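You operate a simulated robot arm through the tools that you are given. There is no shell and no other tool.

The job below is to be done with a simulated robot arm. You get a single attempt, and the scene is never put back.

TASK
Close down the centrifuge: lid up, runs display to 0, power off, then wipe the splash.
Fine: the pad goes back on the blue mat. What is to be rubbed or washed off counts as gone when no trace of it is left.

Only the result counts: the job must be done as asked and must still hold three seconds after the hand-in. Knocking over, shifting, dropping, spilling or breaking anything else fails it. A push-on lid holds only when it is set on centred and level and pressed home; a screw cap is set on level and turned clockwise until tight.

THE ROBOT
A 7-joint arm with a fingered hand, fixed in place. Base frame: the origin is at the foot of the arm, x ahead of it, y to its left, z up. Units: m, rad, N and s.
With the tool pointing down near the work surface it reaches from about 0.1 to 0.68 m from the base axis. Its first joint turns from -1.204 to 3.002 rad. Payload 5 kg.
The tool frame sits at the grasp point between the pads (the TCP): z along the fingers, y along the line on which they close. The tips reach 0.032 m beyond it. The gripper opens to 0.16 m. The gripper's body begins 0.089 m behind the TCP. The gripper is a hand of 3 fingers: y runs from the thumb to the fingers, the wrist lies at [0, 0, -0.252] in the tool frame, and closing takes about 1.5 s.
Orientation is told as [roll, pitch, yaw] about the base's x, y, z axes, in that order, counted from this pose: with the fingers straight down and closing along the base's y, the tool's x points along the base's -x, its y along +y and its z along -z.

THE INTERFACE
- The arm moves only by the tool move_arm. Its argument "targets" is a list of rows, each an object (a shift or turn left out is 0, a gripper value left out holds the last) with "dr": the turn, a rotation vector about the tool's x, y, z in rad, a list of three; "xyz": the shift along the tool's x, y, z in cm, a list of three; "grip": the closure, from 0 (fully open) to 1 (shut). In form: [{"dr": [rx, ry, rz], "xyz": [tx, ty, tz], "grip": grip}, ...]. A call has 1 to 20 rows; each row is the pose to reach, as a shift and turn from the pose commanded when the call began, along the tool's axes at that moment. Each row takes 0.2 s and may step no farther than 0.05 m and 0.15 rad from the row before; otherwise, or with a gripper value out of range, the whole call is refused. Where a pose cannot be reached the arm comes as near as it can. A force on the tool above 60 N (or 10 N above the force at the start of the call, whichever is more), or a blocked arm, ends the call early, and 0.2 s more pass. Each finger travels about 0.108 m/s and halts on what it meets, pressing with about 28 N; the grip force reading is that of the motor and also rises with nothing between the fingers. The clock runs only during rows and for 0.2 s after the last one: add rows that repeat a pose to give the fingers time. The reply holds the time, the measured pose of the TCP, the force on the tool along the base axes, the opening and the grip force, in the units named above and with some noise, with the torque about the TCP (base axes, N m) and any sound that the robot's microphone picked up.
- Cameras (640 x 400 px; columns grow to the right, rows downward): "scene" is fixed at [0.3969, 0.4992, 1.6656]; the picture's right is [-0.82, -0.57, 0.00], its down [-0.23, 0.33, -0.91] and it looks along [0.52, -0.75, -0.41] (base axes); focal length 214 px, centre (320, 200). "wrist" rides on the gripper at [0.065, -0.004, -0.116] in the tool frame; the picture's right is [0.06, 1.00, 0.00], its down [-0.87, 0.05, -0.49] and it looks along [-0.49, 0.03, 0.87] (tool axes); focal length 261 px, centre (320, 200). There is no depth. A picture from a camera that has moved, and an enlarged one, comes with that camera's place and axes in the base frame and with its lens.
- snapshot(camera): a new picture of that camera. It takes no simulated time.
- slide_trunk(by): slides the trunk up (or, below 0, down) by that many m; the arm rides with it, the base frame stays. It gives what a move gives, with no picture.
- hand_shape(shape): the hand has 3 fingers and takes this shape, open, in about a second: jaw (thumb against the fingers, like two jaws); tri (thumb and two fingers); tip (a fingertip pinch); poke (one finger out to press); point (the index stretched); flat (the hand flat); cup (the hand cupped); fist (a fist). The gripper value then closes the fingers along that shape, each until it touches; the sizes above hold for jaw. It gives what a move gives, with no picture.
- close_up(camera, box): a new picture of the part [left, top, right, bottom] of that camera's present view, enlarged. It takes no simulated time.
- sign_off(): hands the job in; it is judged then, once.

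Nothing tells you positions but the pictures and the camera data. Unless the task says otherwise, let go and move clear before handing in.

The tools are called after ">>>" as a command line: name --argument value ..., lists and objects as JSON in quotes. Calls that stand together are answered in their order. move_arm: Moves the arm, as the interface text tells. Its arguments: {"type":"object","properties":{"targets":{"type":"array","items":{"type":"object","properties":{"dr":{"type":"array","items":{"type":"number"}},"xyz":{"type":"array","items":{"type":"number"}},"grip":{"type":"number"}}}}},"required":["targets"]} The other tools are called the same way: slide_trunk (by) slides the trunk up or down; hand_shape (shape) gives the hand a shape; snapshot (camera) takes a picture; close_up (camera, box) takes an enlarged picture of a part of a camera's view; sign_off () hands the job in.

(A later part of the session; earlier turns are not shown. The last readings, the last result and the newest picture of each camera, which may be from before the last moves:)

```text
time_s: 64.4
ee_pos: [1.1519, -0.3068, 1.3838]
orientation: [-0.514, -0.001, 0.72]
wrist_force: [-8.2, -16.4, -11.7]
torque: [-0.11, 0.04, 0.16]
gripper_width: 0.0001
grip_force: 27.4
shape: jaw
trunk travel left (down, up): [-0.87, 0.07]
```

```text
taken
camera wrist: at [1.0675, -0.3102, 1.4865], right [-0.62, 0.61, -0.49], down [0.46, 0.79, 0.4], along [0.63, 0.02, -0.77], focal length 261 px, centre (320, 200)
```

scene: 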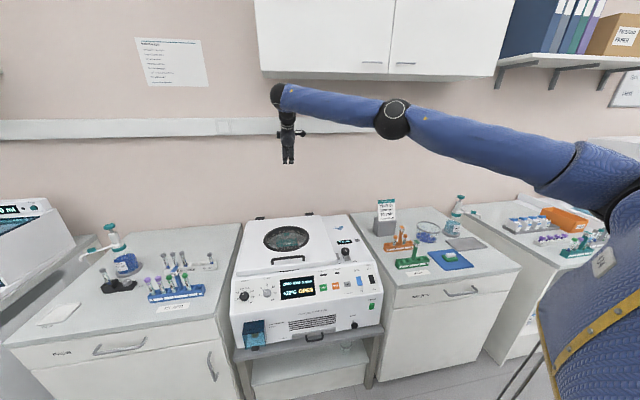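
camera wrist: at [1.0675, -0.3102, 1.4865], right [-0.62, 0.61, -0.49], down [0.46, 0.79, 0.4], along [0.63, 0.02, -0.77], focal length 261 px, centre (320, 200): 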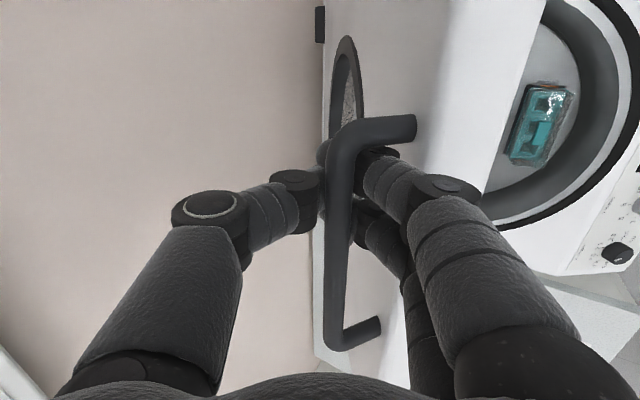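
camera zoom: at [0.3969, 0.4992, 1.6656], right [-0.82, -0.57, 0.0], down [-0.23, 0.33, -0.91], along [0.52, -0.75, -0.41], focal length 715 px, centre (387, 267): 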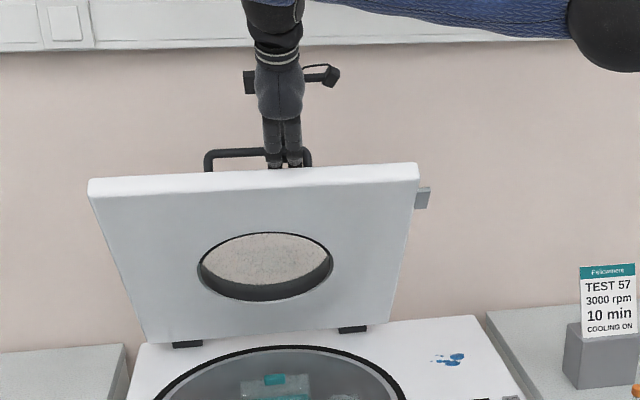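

>>> move_arm --targets '[{"grip": 0.8}, {"grip": 0.8}, {"xyz": [0, 0.8, 0]}, {"xyz": [0, 1.6, 0]}, {"xyz": [0, 1.6, 0]}, {"xyz": [0, 1.6, 0]}]'

>>> close_up --camera "scene" --box '[240, 120, 360, 240]'

>>> snapshot --camera "wrist"

```text
time_s: 65.8
ee_pos: [1.1425, -0.2944, 1.3771]
orientation: [-0.514, 0.0, 0.723]
wrist_force: [0.0, 0.7, 0.7]
torque: [0.02, 0.0, -0.01]
gripper_width: 0.0315
grip_force: 0.0
shape: jaw
trunk travel left (down, up): [-0.87, 0.07]
```

```text
3.33 times, centred on (300, 180) of scene
camera zoom: at [0.3969, 0.4992, 1.6656], right [-0.82, -0.57, 0.0], down [-0.23, 0.33, -0.91], along [0.52, -0.75, -0.41], focal length 715 px, centre (387, 267)
```

zoom: 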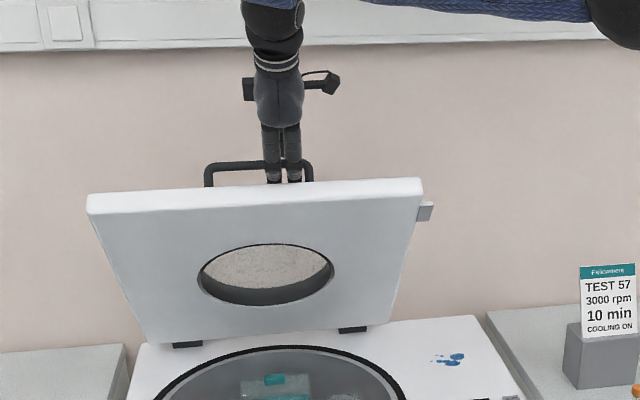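

```text
taken
camera wrist: at [1.0579, -0.2979, 1.4796], right [-0.62, 0.61, -0.49], down [0.46, 0.79, 0.4], along [0.64, 0.02, -0.77], focal length 261 px, centre (320, 200)
```

wrist: 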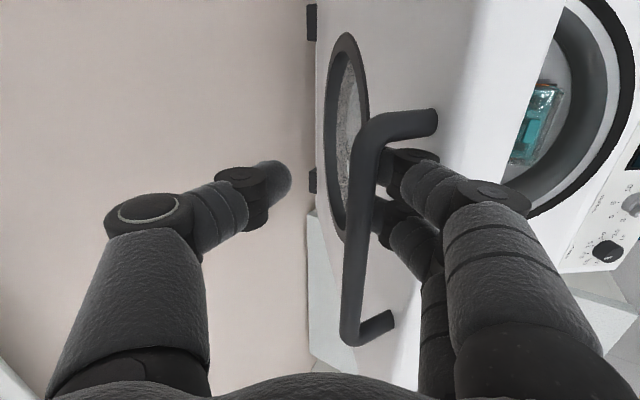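

>>> move_arm --targets '[{"xyz": [0, 0, 0]}, {"xyz": [0, 0, 0]}, {"xyz": [0, 0, 0]}, {"xyz": [0, 0, 0]}, {"xyz": [0, 0, 0]}]'

>>> close_up --camera "scene" --box '[240, 120, 360, 240]'

>>> snapshot --camera "wrist"

```text
time_s: 67.0
ee_pos: [1.1428, -0.2953, 1.3769]
orientation: [-0.514, -0.002, 0.724]
wrist_force: [0.7, -0.8, -0.5]
torque: [0.03, 0.07, 0.0]
gripper_width: 0.0316
grip_force: 0.1
shape: jaw
trunk travel left (down, up): [-0.87, 0.07]
```

```text
3.33 times, centred on (300, 180) of scene
camera zoom: at [0.3969, 0.4992, 1.6656], right [-0.82, -0.57, 0.0], down [-0.23, 0.33, -0.91], along [0.52, -0.75, -0.41], focal length 715 px, centre (387, 267)
```

zoom: 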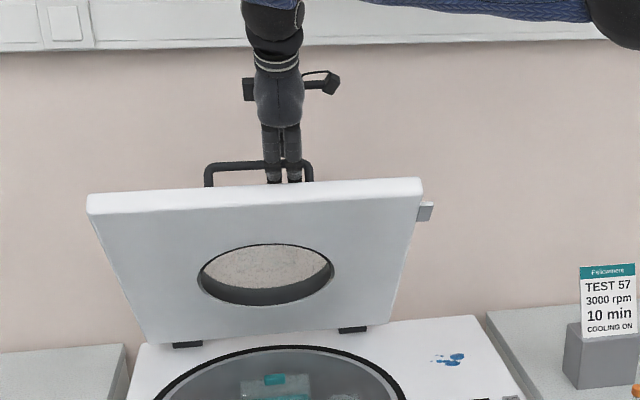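

```text
taken
camera wrist: at [1.0579, -0.298, 1.4795], right [-0.62, 0.61, -0.49], down [0.46, 0.79, 0.4], along [0.64, 0.02, -0.77], focal length 261 px, centre (320, 200)
```

wrist: 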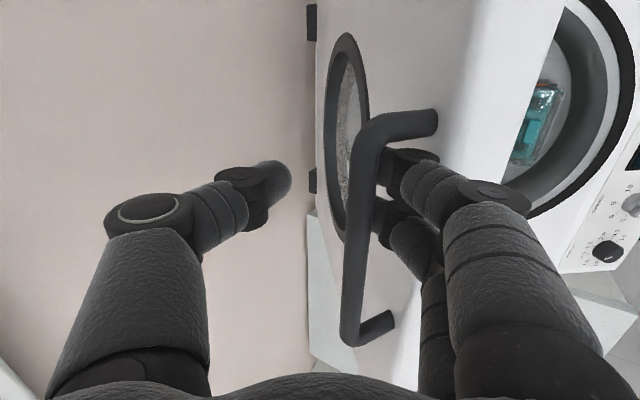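

The load is zero and steady, so the lid may be holding itself by friction. I'll retreat the fingers slightly along their own axis, without opening them against the lid, and watch.

>>> move_arm --targets '[{"xyz": [0, 0, -0.5]}, {"xyz": [0, 0, -1.0]}, {"xyz": [0, 0, -1.0]}, {"xyz": [0, 0, -1.0]}]'

>>> close_up --camera "scene" --box '[240, 120, 360, 240]'

>>> close_up --camera "wrist" --box '[300, 80, 460, 260]'

```text
time_s: 68.0
ee_pos: [1.1406, -0.2909, 1.3822]
orientation: [-0.512, -0.001, 0.723]
wrist_force: [3.5, -4.8, -11.9]
torque: [-0.26, -0.23, 0.1]
gripper_width: 0.0313
grip_force: 0.0
shape: jaw
trunk travel left (down, up): [-0.87, 0.07]
```

```text
3.33 times, centred on (300, 180) of scene
camera zoom: at [0.3969, 0.4992, 1.6656], right [-0.82, -0.57, 0.0], down [-0.23, 0.33, -0.91], along [0.52, -0.75, -0.41], focal length 715 px, centre (387, 267)
```

zoom: 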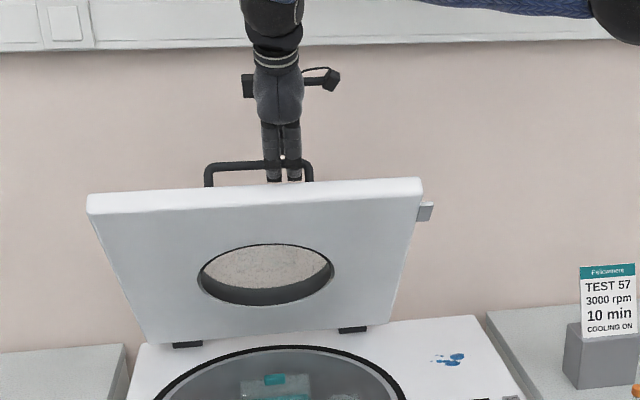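

```text
2.22 times, centred on (380, 170) of wrist
camera zoom: at [1.0552, -0.2948, 1.4849], right [-0.62, 0.61, -0.49], down [0.46, 0.79, 0.4], along [0.63, 0.02, -0.77], focal length 579 px, centre (187, 267)
```

zoom: 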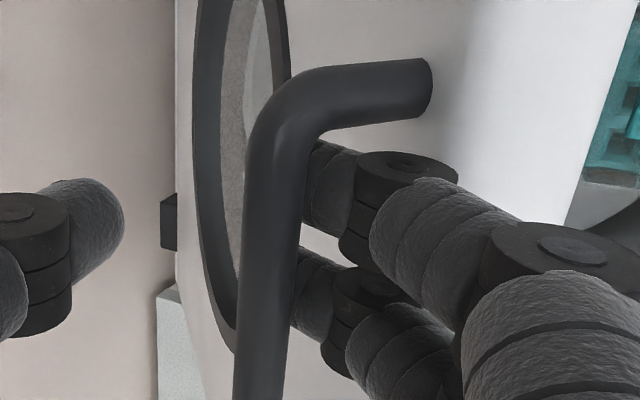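

>>> move_arm --targets '[{"xyz": [0, 0, 0.5]}, {"xyz": [0, -0.7, 0.5]}, {"xyz": [0, -1.5, 0.5]}, {"xyz": [0, -1.5, 0.5]}]'

>>> move_arm --targets '[{"xyz": [0, 0.3, 0]}, {"xyz": [0, 0.3, 0]}]'

>>> move_arm --targets '[{"xyz": [0, 0.2, 0]}, {"xyz": [0, 0.2, 0]}, {"xyz": [0, 0.2, 0]}, {"xyz": [0, 0.2, 0]}]'

>>> close_up --camera "scene" --box '[240, 120, 360, 240]'

```text
time_s: 69.0
ee_pos: [1.1481, -0.3003, 1.3878]
orientation: [-0.515, -0.002, 0.723]
wrist_force: [-0.5, 1.8, 1.5]
torque: [0.17, 0.18, -0.05]
gripper_width: 0.0323
grip_force: 0.0
shape: jaw
trunk travel left (down, up): [-0.87, 0.07]
```

```text
time_s: 69.6
ee_pos: [1.1466, -0.2992, 1.3854]
orientation: [-0.517, -0.003, 0.724]
wrist_force: [1.5, 0.7, 0.6]
torque: [0.13, 0.11, -0.04]
gripper_width: 0.032
grip_force: 0.1
shape: jaw
trunk travel left (down, up): [-0.87, 0.07]
```

```text
time_s: 70.6
ee_pos: [1.1466, -0.2959, 1.3858]
orientation: [-0.514, -0.001, 0.723]
wrist_force: [1.4, 0.7, 2.1]
torque: [0.19, 0.17, -0.03]
gripper_width: 0.0318
grip_force: 0.1
shape: jaw
trunk travel left (down, up): [-0.87, 0.07]
```

```text
3.33 times, centred on (300, 180) of scene
camera zoom: at [0.3969, 0.4992, 1.6656], right [-0.82, -0.57, 0.0], down [-0.23, 0.33, -0.91], along [0.52, -0.75, -0.41], focal length 715 px, centre (387, 267)
```

zoom: 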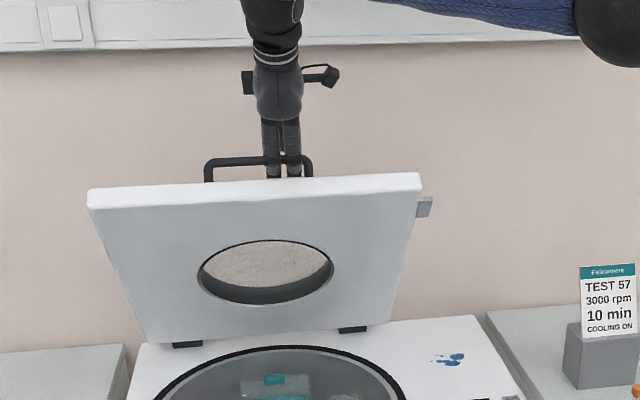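

The fingers carry no downward load, which suggests the hinge holds here. I'll withdraw the fingers along the lid plane and watch the lid.

>>> move_arm --targets '[{"xyz": [0, 0.3, -0.7]}, {"xyz": [0, 0.3, -1.4]}, {"xyz": [0, 0.3, -2.1]}, {"xyz": [0, 0.3, -2.8]}, {"xyz": [0, 0.3, -4.5]}, {"xyz": [0, 0.3, -6.5]}, {"xyz": [0, 0.3, -6.5]}]'

>>> close_up --camera "scene" --box '[240, 120, 360, 240]'

>>> snapshot --camera "wrist"

```text
time_s: 72.2
ee_pos: [1.1252, -0.2725, 1.4385]
orientation: [-0.513, -0.001, 0.723]
wrist_force: [0.2, -0.3, -0.9]
torque: [0.01, 0.02, -0.03]
gripper_width: 0.0318
grip_force: 0.1
shape: jaw
trunk travel left (down, up): [-0.87, 0.07]
```

```text
3.33 times, centred on (300, 180) of scene
camera zoom: at [0.3969, 0.4992, 1.6656], right [-0.82, -0.57, 0.0], down [-0.23, 0.33, -0.91], along [0.52, -0.75, -0.41], focal length 715 px, centre (387, 267)
```

zoom: 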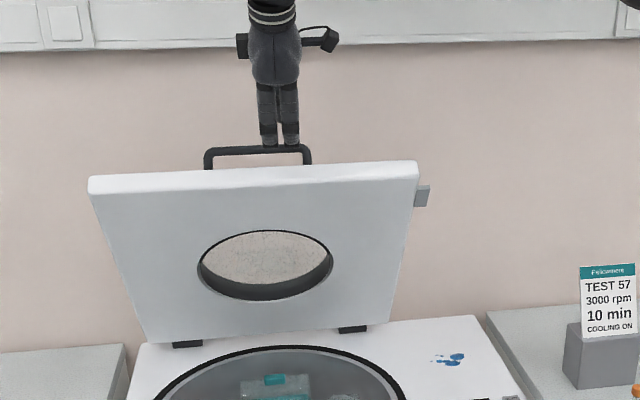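

```text
taken
camera wrist: at [1.0405, -0.2764, 1.5408], right [-0.62, 0.61, -0.49], down [0.46, 0.79, 0.4], along [0.63, 0.02, -0.77], focal length 261 px, centre (320, 200)
```

wrist: 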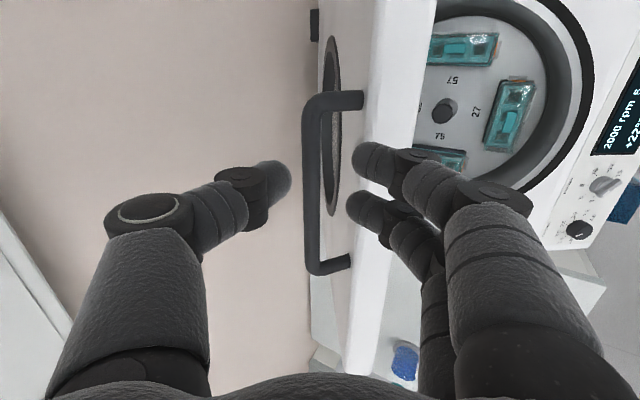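

The hand is out and the lid is standing by itself at around 57°. I'll back away and watch whether it stays.

>>> move_arm --targets '[{"xyz": [0, 0, -3]}, {"xyz": [0, 1, -6]}, {"xyz": [0, 3, -8]}, {"xyz": [0, 6, -8]}, {"xyz": [0, 9, -8]}, {"xyz": [0, 12, -8]}, {"xyz": [0, 15, -8]}, {"xyz": [0, 15, -8]}, {"xyz": [0, 15, -8]}, {"xyz": [0, 15, -8]}]'

>>> close_up --camera "scene" --box '[240, 120, 360, 240]'

>>> snapshot --camera "wrist"

```text
time_s: 74.4
ee_pos: [1.0121, -0.1446, 1.4366]
orientation: [-0.515, -0.002, 0.722]
wrist_force: [-0.5, 0.2, 0.1]
torque: [-0.03, 0.0, 0.0]
gripper_width: 0.0321
grip_force: 0.1
shape: jaw
trunk travel left (down, up): [-0.87, 0.07]
```

```text
3.33 times, centred on (300, 180) of scene
camera zoom: at [0.3969, 0.4992, 1.6656], right [-0.82, -0.57, 0.0], down [-0.23, 0.33, -0.91], along [0.52, -0.75, -0.41], focal length 715 px, centre (387, 267)
```

zoom: 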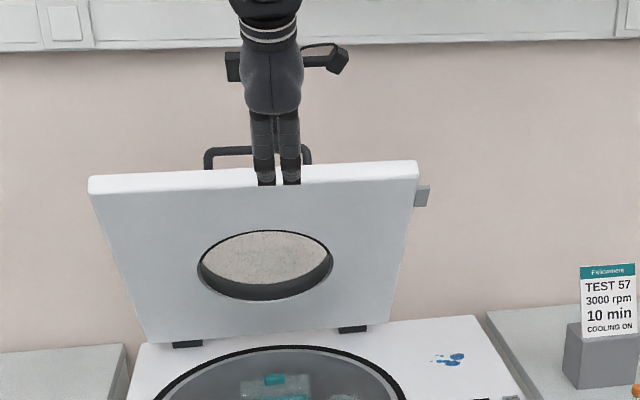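

```text
taken
camera wrist: at [0.9266, -0.1485, 1.5391], right [-0.62, 0.61, -0.49], down [0.46, 0.79, 0.4], along [0.64, 0.02, -0.77], focal length 261 px, centre (320, 200)
```

wrist: 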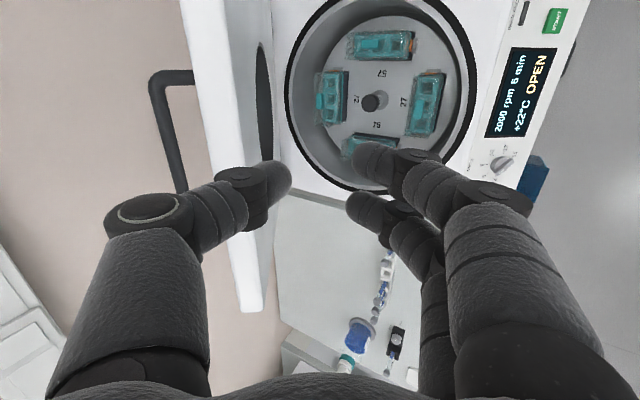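

The lid stays up on its own. I want it fully raised, so I'll reorient the hand to the natural yaw with fingers horizontal and push its underside back toward its stop.

>>> move_arm --targets '[{"xyz": [2.5, 1, -0.5], "dr": [-0.12, 0, 0], "grip": 1.0}, {"xyz": [5, 2, -1], "dr": [-0.25, 0, 0]}, {"xyz": [7.5, 3, -1.5], "dr": [-0.38, 0, 0]}, {"xyz": [10, 3.5, -2], "dr": [-0.515, 0, 0]}, {"xyz": [10, 3.5, -2], "dr": [-0.515, 0, 0]}]'

>>> move_arm --targets '[{"dr": [0, 0, 0.14]}, {"dr": [0, 0, 0.28]}, {"dr": [0, 0, 0.42]}, {"dr": [0, 0, 0.56]}, {"dr": [0, 0, 0.7]}, {"dr": [0, 0, 0.84]}, {"dr": [0, 0, 0.98]}, {"dr": [0, 0, 1.12]}, {"dr": [0, 0, 1.26]}, {"dr": [0, 0, 1.4]}, {"dr": [0, 0, 1.55]}, {"dr": [0, 0, 1.55]}]'

>>> move_arm --targets '[{"xyz": [0.5, 0, 1], "dr": [0, -0.14, 0]}, {"xyz": [1, 0, 3], "dr": [0, -0.28, 0]}, {"xyz": [1.5, 0, 5], "dr": [0, -0.42, 0]}, {"xyz": [2, 0, 7], "dr": [0, -0.56, 0]}, {"xyz": [2, 0, 9], "dr": [0, -0.7, 0]}, {"xyz": [2, 0, 11], "dr": [0, -0.84, 0]}, {"xyz": [2, 0, 13], "dr": [0, -0.98, 0]}, {"xyz": [2, 0, 15], "dr": [0, -1.12, 0]}, {"xyz": [2, 0, 17], "dr": [0, -1.26, 0]}, {"xyz": [2, 0, 19], "dr": [0, -1.4, 0]}, {"xyz": [2, 0, 19], "dr": [0, -1.4, 0]}]'

>>> snapshot --camera "wrist"

>>> snapshot --camera "scene"

```text
time_s: 75.6
ee_pos: [0.9115, -0.1776, 1.434]
orientation: [0.0, -0.001, 0.725]
wrist_force: [0.0, 0.2, 0.1]
torque: [-0.05, -0.01, 0.01]
gripper_width: 0.0
grip_force: 28.1
shape: jaw
trunk travel left (down, up): [-0.87, 0.07]
```

```text
time_s: 78.2
ee_pos: [0.9089, -0.1805, 1.437]
orientation: [0.002, 0.0, -0.826]
wrist_force: [0.2, 0.7, -0.1]
torque: [-0.01, 0.0, 0.02]
gripper_width: 0.0001
grip_force: 27.9
shape: jaw
trunk travel left (down, up): [-0.87, 0.07]
```

```text
time_s: 80.6
ee_pos: [0.8946, -0.1646, 1.2771]
orientation: [0.001, -1.193, -0.83]
wrist_force: [-0.4, -0.7, -0.2]
torque: [0.0, 0.0, -0.02]
gripper_width: 0.0
grip_force: 27.5
shape: jaw
out of reach, approached as far as the arm can: row 9, 10, 11
trunk travel left (down, up): [-0.87, 0.07]
```

```text
taken
camera wrist: at [0.8021, -0.0707, 1.2602], right [0.72, 0.69, -0.06], down [-0.05, 0.14, 0.99], along [0.69, -0.71, 0.13], focal length 261 px, centre (320, 200)
```

wrist: 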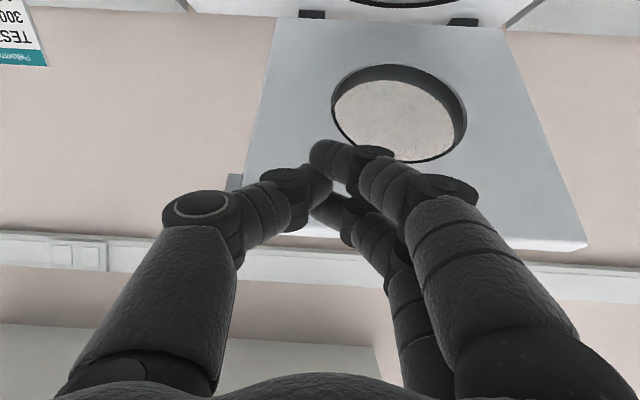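

```text
taken
```

scene: 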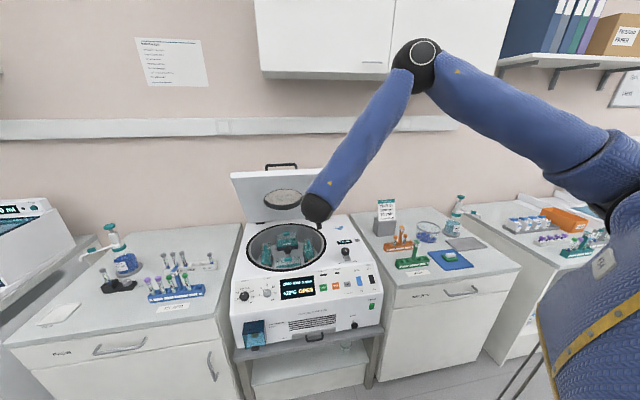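

>>> move_arm --targets '[{"xyz": [-2.97, 0, 2.05]}, {"xyz": [-5.85, 0, 5.21]}, {"xyz": [-7.33, 0, 8.93]}, {"xyz": [-8.81, 0, 12.65]}, {"xyz": [-10.29, 0, 16.37]}, {"xyz": [-11.77, 0, 20.09]}, {"xyz": [-12.5, 0, 21.95]}, {"xyz": [-12.5, 0, 21.95]}]'

>>> snapshot --camera "wrist"

>>> close_up --camera "scene" --box '[220, 110, 400, 260]'

```text
time_s: 82.4
ee_pos: [1.0665, -0.3482, 1.3163]
orientation: [0.003, -1.19, -0.83]
wrist_force: [0.0, 0.3, -0.1]
torque: [0.0, -0.02, -0.02]
gripper_width: 0.0
grip_force: 28.0
shape: jaw
trunk travel left (down, up): [-0.87, 0.07]
```

```text
taken
camera wrist: at [0.9737, -0.2539, 1.2992], right [0.72, 0.69, -0.06], down [-0.05, 0.13, 0.99], along [0.69, -0.71, 0.13], focal length 261 px, centre (320, 200)
```

wrist: 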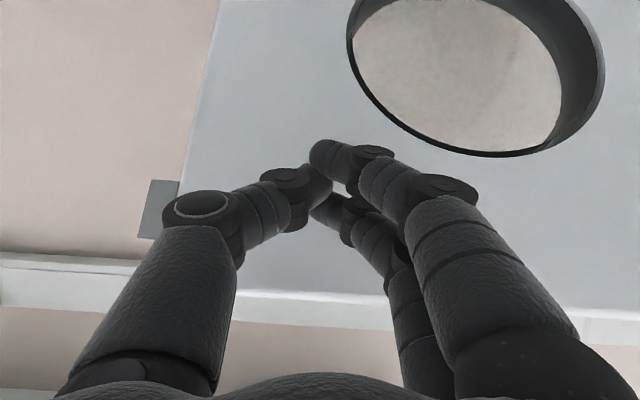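

```text
2.67 times, centred on (310, 185) of scene
camera zoom: at [0.3969, 0.4992, 1.6656], right [-0.82, -0.57, 0.0], down [-0.23, 0.33, -0.91], along [0.52, -0.75, -0.41], focal length 572 px, centre (347, 240)
```

zoom: 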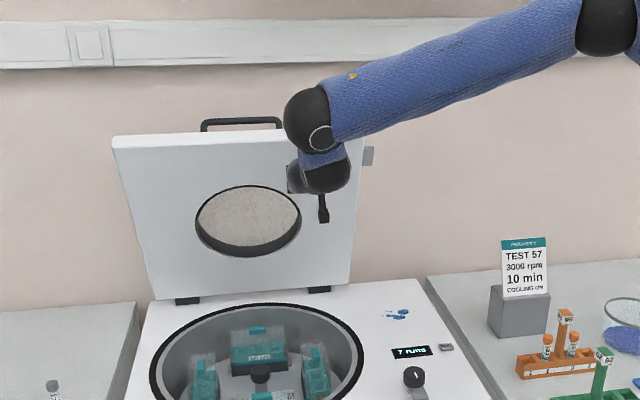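

>>> move_arm --targets '[{"xyz": [-0.74, 0, 1.86]}, {"xyz": [-1.48, 0, 3.72]}, {"xyz": [-2.22, 0, 5.58]}, {"xyz": [-2.96, 0, 7.44]}, {"xyz": [-3.7, 0, 9.3]}, {"xyz": [-4.44, 0, 11.2]}, {"xyz": [-4.44, 0, 11.2]}]'

>>> snapshot --camera "wrist"

>>> close_up --camera "scene" --box '[220, 110, 400, 260]'

```text
time_s: 83.6
ee_pos: [1.1264, -0.399, 1.3074]
orientation: [-0.005, -1.182, -0.805]
wrist_force: [-31.2, 39.0, -2.2]
torque: [-0.29, -0.28, -0.34]
gripper_width: 0.0
grip_force: 28.1
shape: jaw
trunk travel left (down, up): [-0.87, 0.07]
stopped in row 5: the force on the tool passed its limit at 70 N (the readings are from after the stop); the commanded pose is now the measured one
```

```text
taken
camera wrist: at [1.0319, -0.3079, 1.2916], right [0.71, 0.71, -0.06], down [-0.05, 0.13, 0.99], along [0.71, -0.7, 0.12], focal length 261 px, centre (320, 200)
```

wrist: 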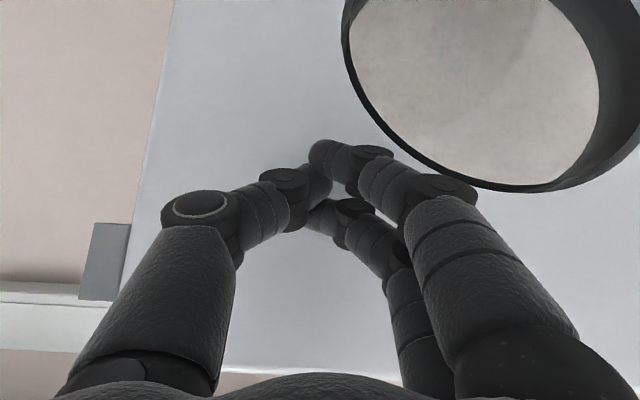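

```text
2.67 times, centred on (310, 185) of scene
camera zoom: at [0.3969, 0.4992, 1.6656], right [-0.82, -0.57, 0.0], down [-0.23, 0.33, -0.91], along [0.52, -0.75, -0.41], focal length 572 px, centre (347, 240)
```

zoom: 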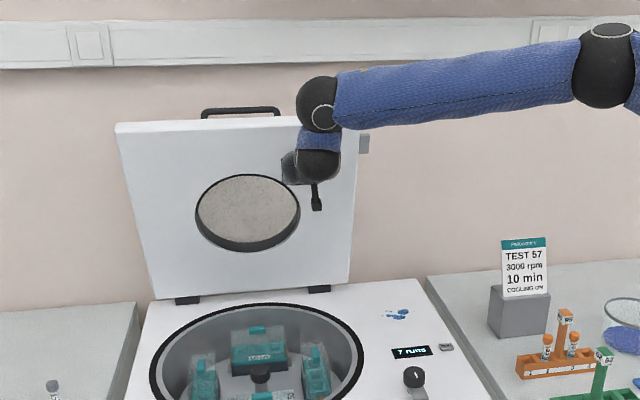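

The lid has hit a hard stop, so it's fully up. I'll back the hand away and then prepare a pointing finger to press RESET.

>>> move_arm --targets '[{"xyz": [0.5, 0, -3]}, {"xyz": [1.5, 0, -7]}, {"xyz": [2.5, 0, -11]}, {"xyz": [3.5, 0, -15]}, {"xyz": [4.5, 0, -19]}, {"xyz": [4.5, 0, -19]}]'

>>> move_arm --targets '[{"xyz": [-2, -3, 0], "dr": [0, 0.14, 0]}, {"xyz": [-4, -6, 0], "dr": [0, 0.28, 0]}, {"xyz": [-6, -9, 0], "dr": [0, 0.42, 0]}, {"xyz": [-8, -12, 0], "dr": [0, 0.56, 0]}, {"xyz": [-10, -15, 0], "dr": [0, 0.7, 0]}, {"xyz": [-10, -18, 0], "dr": [0, 0.84, 0]}, {"xyz": [-10, -21, 0], "dr": [0, 0.98, 0]}, {"xyz": [-10, -24, 0], "dr": [0, 1.1, 0]}, {"xyz": [-10, -25, 0], "dr": [0, 1.185, 0]}, {"xyz": [-10, -25, 0], "dr": [0, 1.185, 0]}]'

>>> hand_shape --shape "poke"

>>> snapshot --camera "wrist"

>>> snapshot --camera "scene"

```text
time_s: 85.0
ee_pos: [0.9938, -0.2722, 1.3354]
orientation: [-0.001, -1.179, -0.818]
wrist_force: [-0.1, -0.8, 0.3]
torque: [0.0, 0.03, 0.03]
gripper_width: 0.0
grip_force: 27.4
shape: jaw
trunk travel left (down, up): [-0.87, 0.07]
```

```text
time_s: 87.2
ee_pos: [0.8368, -0.4675, 1.43]
orientation: [-0.002, 0.002, -0.818]
wrist_force: [0.1, -0.8, 0.0]
torque: [0.02, -0.02, 0.01]
gripper_width: 0.0003
grip_force: 27.8
shape: jaw
trunk travel left (down, up): [-0.87, 0.07]
```

```text
time_s: 88.1
ee_pos: [0.8376, -0.4668, 1.4303]
orientation: [-0.002, 0.003, -0.818]
wrist_force: [0.0, 1.1, 0.7]
torque: [-0.01, 0.04, 0.04]
gripper_width: 0.0
grip_force: 0.0
shape: poke
trunk travel left (down, up): [-0.87, 0.07]
```

```text
taken
camera wrist: at [0.7907, -0.4229, 1.5464], right [0.68, 0.73, 0.0], down [0.64, -0.6, 0.49], along [0.36, -0.34, -0.87], focal length 261 px, centre (320, 200)
```

wrist: 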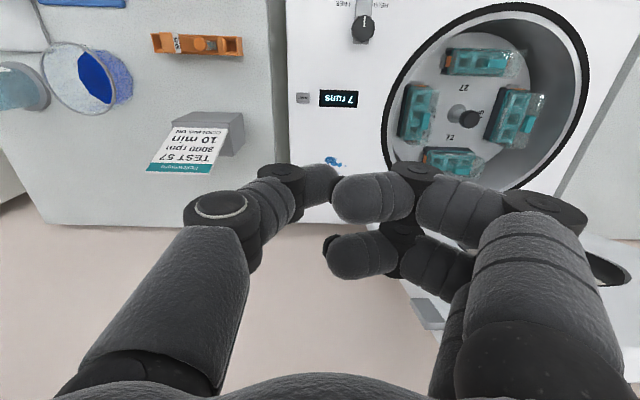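

```text
taken
```

scene: 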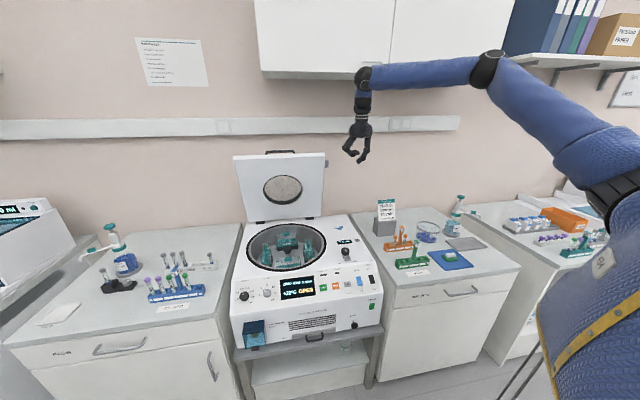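

>>> close_up --camera "scene" --box '[325, 100, 395, 180]'

>>> close_up --camera "wrist" --box '[180, 120, 480, 320]'

>>> close_up --camera "wrist" --box '[270, 0, 400, 180]'

```text
5.00 times, centred on (360, 140) of scene
camera zoom: at [0.3969, 0.4992, 1.6656], right [-0.82, -0.57, 0.0], down [-0.23, 0.33, -0.91], along [0.52, -0.75, -0.41], focal length 1072 px, centre (120, 500)
```

zoom: 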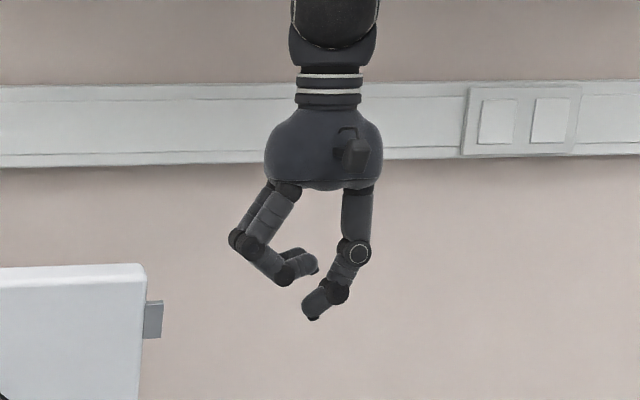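

```text
2.00 times, centred on (330, 220) of wrist
camera zoom: at [0.7907, -0.4229, 1.5464], right [0.68, 0.73, 0.0], down [0.64, -0.6, 0.49], along [0.36, -0.34, -0.87], focal length 521 px, centre (300, 160)
```

zoom: 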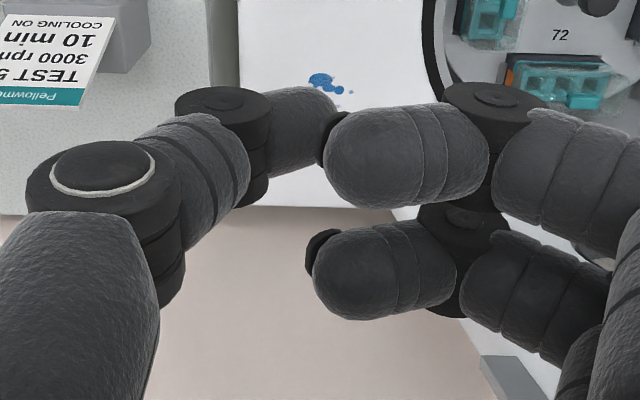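

```text
2.22 times, centred on (335, 90) of wrist
camera zoom: at [0.7907, -0.4229, 1.5464], right [0.68, 0.73, 0.0], down [0.64, -0.6, 0.49], along [0.36, -0.34, -0.87], focal length 579 px, centre (287, 444)
```

zoom: 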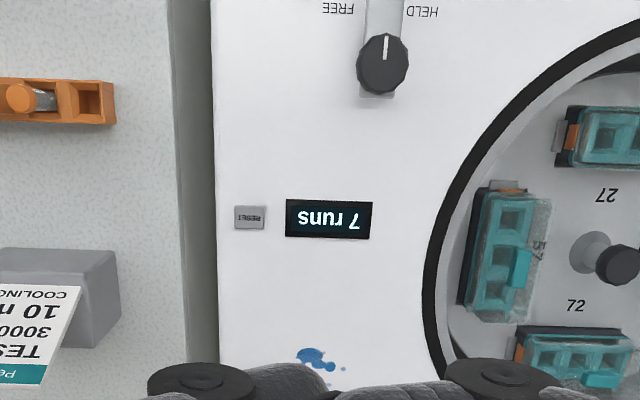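

In the poke shape the thumb tip is the pressing point, about 3.5 cm directly below the TCP. RESET is at about (0.828, -0.512, 0.925), so I'll move over it and hover.

>>> move_arm --targets '[{"xyz": [-1, -1, 4]}, {"xyz": [-2, -2.5, 8]}, {"xyz": [-2.6, -3.8, 12]}, {"xyz": [-2.6, -3.8, 16.5]}, {"xyz": [-2.6, -3.8, 21]}, {"xyz": [-2.6, -3.8, 25.5]}, {"xyz": [-2.6, -3.8, 30]}, {"xyz": [-2.6, -3.8, 34.5]}, {"xyz": [-2.6, -3.8, 39]}, {"xyz": [-2.6, -3.8, 42]}, {"xyz": [-2.6, -3.8, 42]}]'

>>> snapshot --camera "wrist"

>>> close_up --camera "scene" --box '[310, 190, 390, 270]'

```text
time_s: 90.5
ee_pos: [0.8294, -0.5096, 1.0089]
orientation: [-0.001, 0.001, -0.816]
wrist_force: [-0.2, -0.1, -0.1]
torque: [0.03, -0.02, 0.01]
gripper_width: 0.0003
grip_force: 0.1
shape: poke
trunk travel left (down, up): [-0.87, 0.07]
```

```text
taken
camera wrist: at [0.7815, -0.4657, 1.1247], right [0.69, 0.73, 0.0], down [0.64, -0.6, 0.49], along [0.36, -0.34, -0.87], focal length 261 px, centre (320, 200)
```

wrist: 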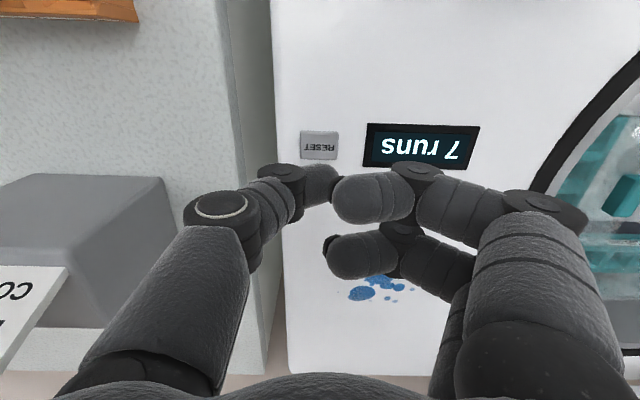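

```text
5.00 times, centred on (350, 230) of scene
camera zoom: at [0.3969, 0.4992, 1.6656], right [-0.82, -0.57, 0.0], down [-0.23, 0.33, -0.91], along [0.52, -0.75, -0.41], focal length 1072 px, centre (170, 50)
```

zoom: 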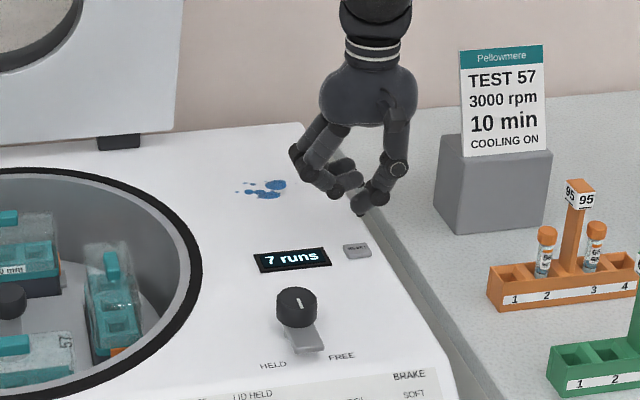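

>>> move_arm --targets '[{"xyz": [0.1, -0.2, 2]}, {"xyz": [0.1, -0.2, 3.5]}, {"xyz": [0.1, -0.2, 4.2]}, {"xyz": [0.1, -0.2, 4.2]}]'

>>> snapshot --camera "wrist"

>>> close_up --camera "scene" --box '[310, 190, 390, 270]'

```text
time_s: 91.5
ee_pos: [0.8278, -0.5101, 0.9669]
orientation: [-0.001, 0.001, -0.817]
wrist_force: [-0.1, -0.3, -0.2]
torque: [-0.02, 0.01, 0.0]
gripper_width: 0.0002
grip_force: 0.1
shape: poke
trunk travel left (down, up): [-0.87, 0.07]
```

```text
taken
camera wrist: at [0.7794, -0.4657, 1.0822], right [0.68, 0.73, 0.0], down [0.64, -0.6, 0.49], along [0.36, -0.34, -0.87], focal length 261 px, centre (320, 200)
```

wrist: 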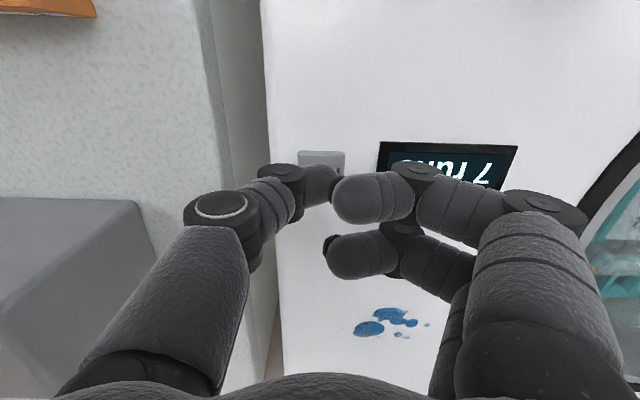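

```text
5.00 times, centred on (350, 230) of scene
camera zoom: at [0.3969, 0.4992, 1.6656], right [-0.82, -0.57, 0.0], down [-0.23, 0.33, -0.91], along [0.52, -0.75, -0.41], focal length 1072 px, centre (170, 50)
```

zoom: 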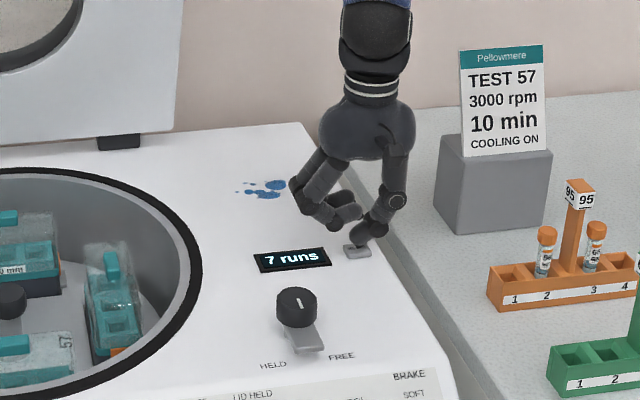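

>>> move_arm --targets '[{"xyz": [0.4, -0.3, 0.3]}, {"xyz": [0.4, -0.3, 0.6]}, {"xyz": [0.4, -0.3, 0.9]}, {"xyz": [0.4, -0.3, 1.1]}, {"xyz": [0.4, -0.3, 1.1]}]'

>>> close_up --camera "scene" --box '[310, 190, 390, 270]'

```text
time_s: 92.7
ee_pos: [0.8192, -0.5115, 0.9564]
orientation: [-0.001, 0.001, -0.816]
wrist_force: [2.6, -1.1, 9.1]
torque: [-0.01, -0.15, -0.05]
gripper_width: 0.0
grip_force: 0.1
shape: poke
trunk travel left (down, up): [-0.87, 0.07]
heard: click
```

```text
5.00 times, centred on (350, 230) of scene
camera zoom: at [0.3969, 0.4992, 1.6656], right [-0.82, -0.57, 0.0], down [-0.23, 0.33, -0.91], along [0.52, -0.75, -0.41], focal length 1072 px, centre (170, 50)
```

zoom: 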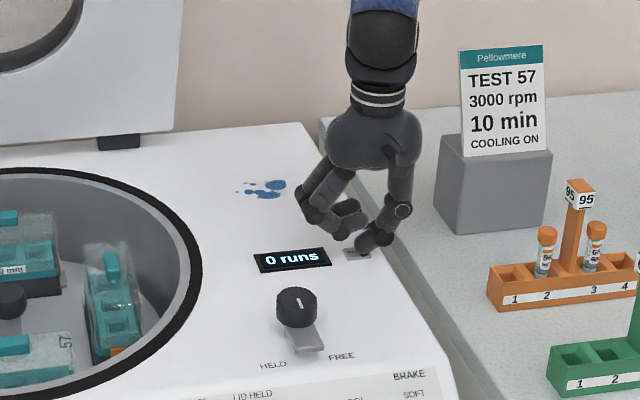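

The display reads "0 runs". Next is the POWER rocker on the front face, so I'll rise, come out in front of the machine and take a closer look.

>>> move_arm --targets '[{"xyz": [0, 0, -4.5]}, {"xyz": [0, 0, -9]}, {"xyz": [0, 0, -13.5]}, {"xyz": [0, 0, -18]}, {"xyz": [5, 0, -19]}, {"xyz": [10, 0.5, -19]}, {"xyz": [15, 0.7, -19]}, {"xyz": [20, 1, -19]}, {"xyz": [25, 1.2, -19]}, {"xyz": [30, 1.5, -19]}, {"xyz": [35, 1.7, -19]}, {"xyz": [40, 2, -19]}, {"xyz": [44, 2, -19]}, {"xyz": [48, 2, -19]}, {"xyz": [48, 2, -19]}]'

>>> move_arm --targets '[{"xyz": [0, 0, 2], "dr": [0, -0.13, 0]}, {"xyz": [0, 0, 5], "dr": [0, -0.26, 0]}, {"xyz": [0, 0, 8], "dr": [0, -0.39, 0]}, {"xyz": [0, 0, 12], "dr": [0, -0.52, 0]}, {"xyz": [0, 0, 16], "dr": [0, -0.65, 0]}, {"xyz": [0, 0, 18], "dr": [0, -0.78, 0]}, {"xyz": [0, 0, 18], "dr": [0, -0.78, 0]}]'

>>> snapshot --camera "wrist"

>>> snapshot --camera "scene"

```text
refused: row 5 steps farther than a row can; nothing moved
```

```text
time_s: 93.3
ee_pos: [0.8256, -0.5082, 0.9367]
orientation: [0.011, -0.207, -0.82]
wrist_force: [-6.6, -2.7, 69.7]
torque: [0.51, -0.72, 0.0]
gripper_width: 0.0
grip_force: 0.1
shape: poke
trunk travel left (down, up): [-0.87, 0.07]
stopped in row 2: the force on the tool passed its limit at 102 N (the readings are from after the stop); the commanded pose is now the measured one
```

```text
taken
camera wrist: at [0.761, -0.4489, 1.0371], right [0.69, 0.73, 0.0], down [0.55, -0.52, 0.66], along [0.48, -0.45, -0.75], focal length 261 px, centre (320, 200)
```

wrist: 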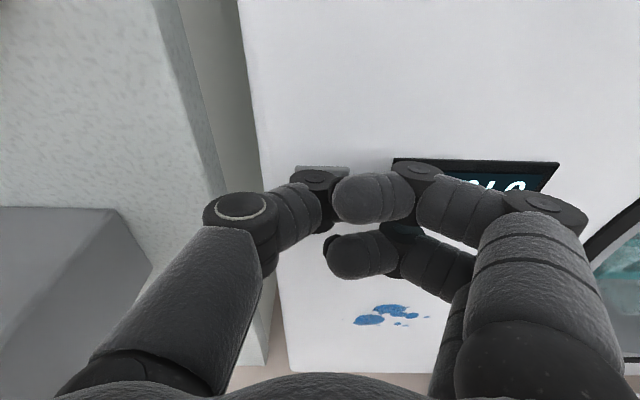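

```text
taken
```

scene: 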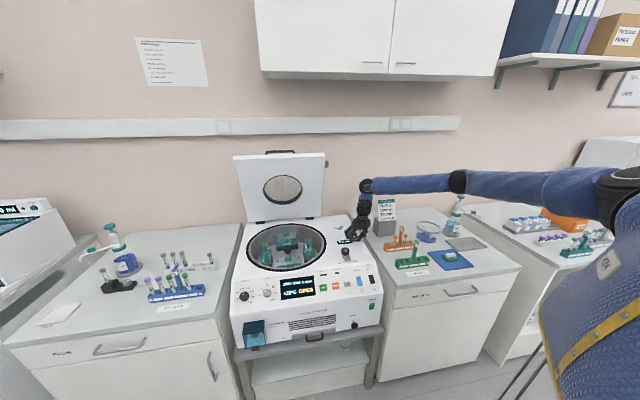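

My chained call was a mistake: the first move was refused, so the second pressed down onto the RESET area. I'll lift straight up now and check for damage.

>>> move_arm --targets '[{"xyz": [-0.3, 0, -2]}, {"xyz": [-0.8, 0, -5], "dr": [0, 0.1, 0]}, {"xyz": [-1.6, 0, -9], "dr": [0, 0.207, 0]}, {"xyz": [-2.4, 0, -13], "dr": [0, 0.207, 0]}, {"xyz": [-2.4, 0, -13], "dr": [0, 0.207, 0]}]'

>>> close_up --camera "scene" --box '[310, 190, 390, 270]'

>>> snapshot --camera "wrist"

```text
time_s: 94.5
ee_pos: [0.8224, -0.512, 1.0558]
orientation: [0.002, 0.012, -0.818]
wrist_force: [0.3, 0.2, -0.2]
torque: [0.01, 0.01, 0.01]
gripper_width: 0.0
grip_force: 0.1
shape: poke
trunk travel left (down, up): [-0.87, 0.07]
```

```text
5.00 times, centred on (350, 230) of scene
camera zoom: at [0.3969, 0.4992, 1.6656], right [-0.82, -0.57, 0.0], down [-0.23, 0.33, -0.91], along [0.52, -0.75, -0.41], focal length 1072 px, centre (170, 50)
```

zoom: 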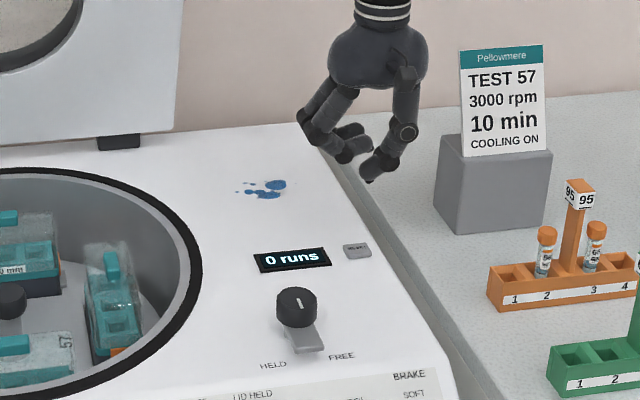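

```text
taken
camera wrist: at [0.7752, -0.4684, 1.1726], right [0.69, 0.73, 0.0], down [0.64, -0.6, 0.48], along [0.35, -0.33, -0.88], focal length 261 px, centre (320, 200)
```

wrist: 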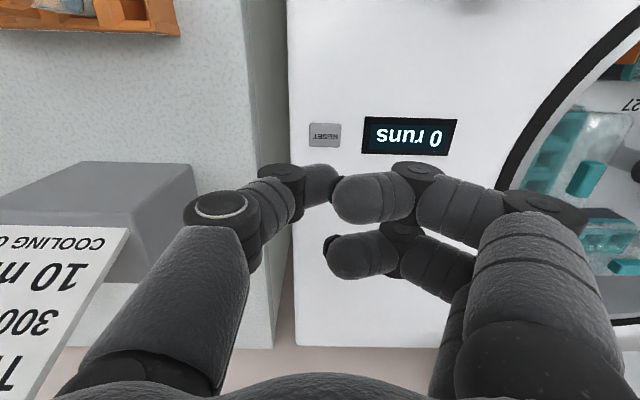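

Everything is intact and the display still reads 0 runs. I'll rise and come out in front of the machine, one step at a time.

>>> move_arm --targets '[{"xyz": [0, 0, -4.5]}, {"xyz": [0, 0, -9]}, {"xyz": [3, 0, -12]}, {"xyz": [7.5, 0, -12]}, {"xyz": [12, 0.5, -12]}, {"xyz": [16.5, 0.7, -12]}, {"xyz": [21, 1, -12]}, {"xyz": [25.5, 1.2, -12]}, {"xyz": [30, 1.5, -12]}, {"xyz": [34.5, 1.7, -12]}, {"xyz": [39, 2, -12]}, {"xyz": [43.5, 2, -12]}, {"xyz": [48, 2, -12]}, {"xyz": [48, 2, -12]}]'

>>> snapshot --camera "wrist"

```text
time_s: 97.5
ee_pos: [0.5076, -0.1481, 1.1863]
orientation: [0.002, 0.011, -0.819]
wrist_force: [-0.3, -1.2, 0.3]
torque: [0.01, 0.02, -0.03]
gripper_width: 0.0
grip_force: 0.1
shape: poke
trunk travel left (down, up): [-0.87, 0.07]
```

```text
taken
camera wrist: at [0.4601, -0.1046, 1.3022], right [0.69, 0.73, 0.0], down [0.64, -0.6, 0.48], along [0.35, -0.33, -0.88], focal length 261 px, centre (320, 200)
```

wrist: 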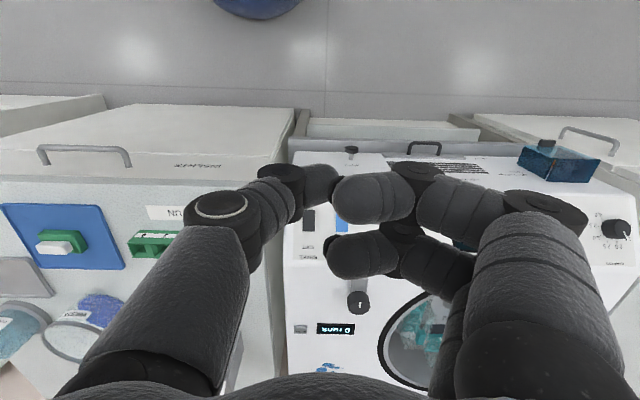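

>>> move_arm --targets '[{"xyz": [0, 0, 3], "dr": [0, -0.13, 0]}, {"xyz": [0, 0, 7], "dr": [0, -0.26, 0]}, {"xyz": [0, 0, 11], "dr": [0, -0.39, 0]}, {"xyz": [0, 0, 15], "dr": [0, -0.52, 0]}, {"xyz": [0, 0, 19], "dr": [0, -0.65, 0]}, {"xyz": [0, 0, 23], "dr": [0, -0.78, 0]}, {"xyz": [0, 0, 27], "dr": [0, -0.91, 0]}, {"xyz": [0, 0, 30], "dr": [0, -1.04, 0]}, {"xyz": [0, 0, 30], "dr": [0, -1.04, 0]}]'

>>> snapshot --camera "wrist"

>>> snapshot --camera "scene"

```text
time_s: 99.5
ee_pos: [0.6327, -0.1503, 0.8942]
orientation: [-0.05, -0.826, -0.773]
wrist_force: [0.7, -0.2, 0.2]
torque: [0.03, 0.01, -0.01]
gripper_width: 0.0
grip_force: 0.0
shape: poke
out of reach, approached as far as the arm can: row 4, 5, 6, 7, 8, 9
trunk travel left (down, up): [-0.87, 0.07]
```

```text
taken
camera wrist: at [0.5409, -0.0593, 0.9251], right [0.69, 0.72, -0.08], down [0.22, -0.1, 0.97], along [0.69, -0.69, -0.23], focal length 261 px, centre (320, 200)
```

wrist: 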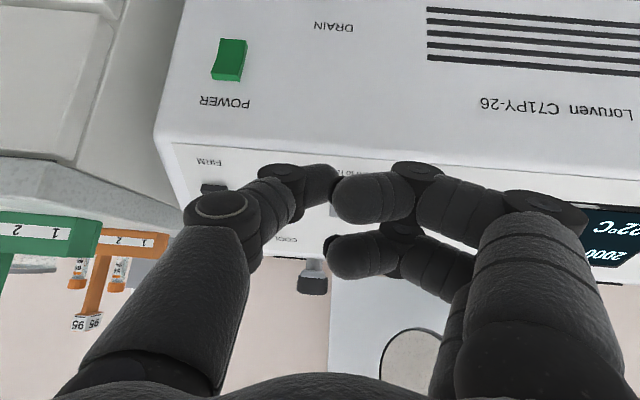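

```text
taken
```

scene: 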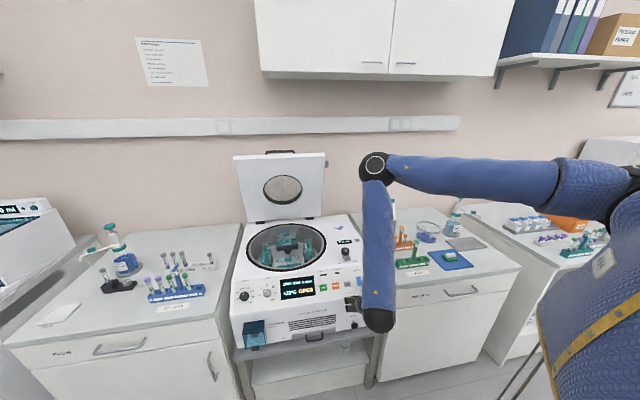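

>>> close_up --camera "wrist" --box '[170, 0, 330, 130]'

```text
3.08 times, centred on (250, 65) of wrist
camera zoom: at [0.5409, -0.0593, 0.9251], right [0.69, 0.72, -0.08], down [0.22, -0.1, 0.97], along [0.69, -0.69, -0.23], focal length 802 px, centre (535, 615)
```

zoom: 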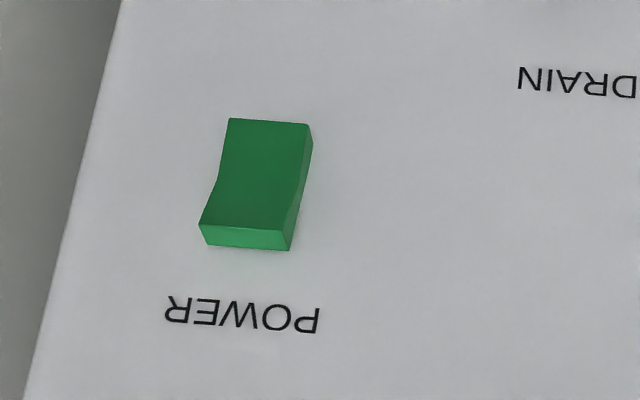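

The rocker's upper half protrudes and its lower half is pressed in, meaning ON, so I need to press the upper half. To get a flatter approach I'll raise the hand and then lower the trunk.

>>> move_arm --targets '[{"xyz": [0.5, 0, -4]}, {"xyz": [-2.5, 0, -8]}, {"xyz": [-5.5, 0, -11]}, {"xyz": [-8.5, 0, -14]}, {"xyz": [-11.5, 0, -17]}, {"xyz": [-15, 0, -20]}, {"xyz": [-18.7, 0, -23]}, {"xyz": [-18.7, 0, -23]}]'

```text
time_s: 101.3
ee_pos: [0.6066, -0.1127, 1.1889]
orientation: [-0.05, -0.824, -0.773]
wrist_force: [-0.2, 0.4, -0.4]
torque: [-0.04, -0.01, -0.02]
gripper_width: 0.0
grip_force: 0.1
shape: poke
out of reach, approached as far as the arm can: row 1, 2, 3, 4, 5, 6
trunk travel left (down, up): [-0.87, 0.07]
```

>>> slide_trunk --by -0.35

>>> snapshot --camera "wrist"

>>> snapshot --camera "scene"

```text
time_s: 104.7
ee_pos: [0.6062, -0.1122, 0.84]
orientation: [-0.05, -0.826, -0.777]
wrist_force: [-0.2, -0.3, -0.4]
torque: [-0.02, -0.01, 0.02]
gripper_width: 0.0001
grip_force: 0.0
shape: poke
trunk travel left (down, up): [-0.52, 0.42]
```

```text
taken
camera wrist: at [0.5144, -0.0223, 0.8708], right [0.69, 0.72, -0.08], down [0.22, -0.11, 0.97], along [0.69, -0.69, -0.23], focal length 261 px, centre (320, 200)
```

wrist: 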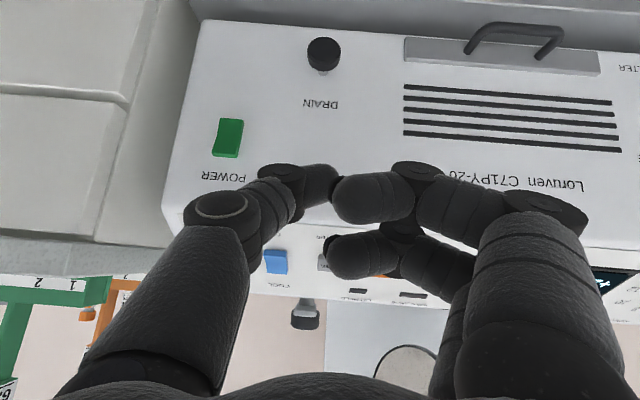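

```text
taken
```

scene: 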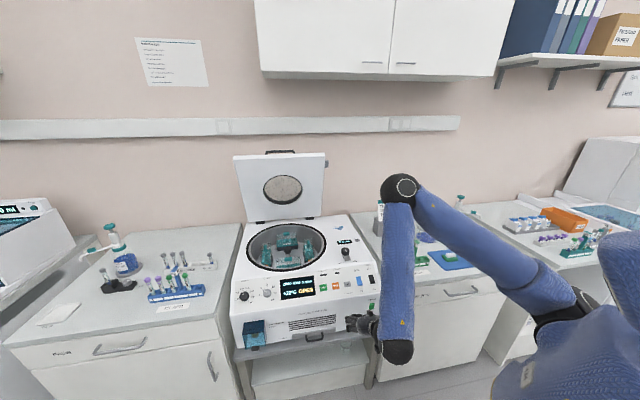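

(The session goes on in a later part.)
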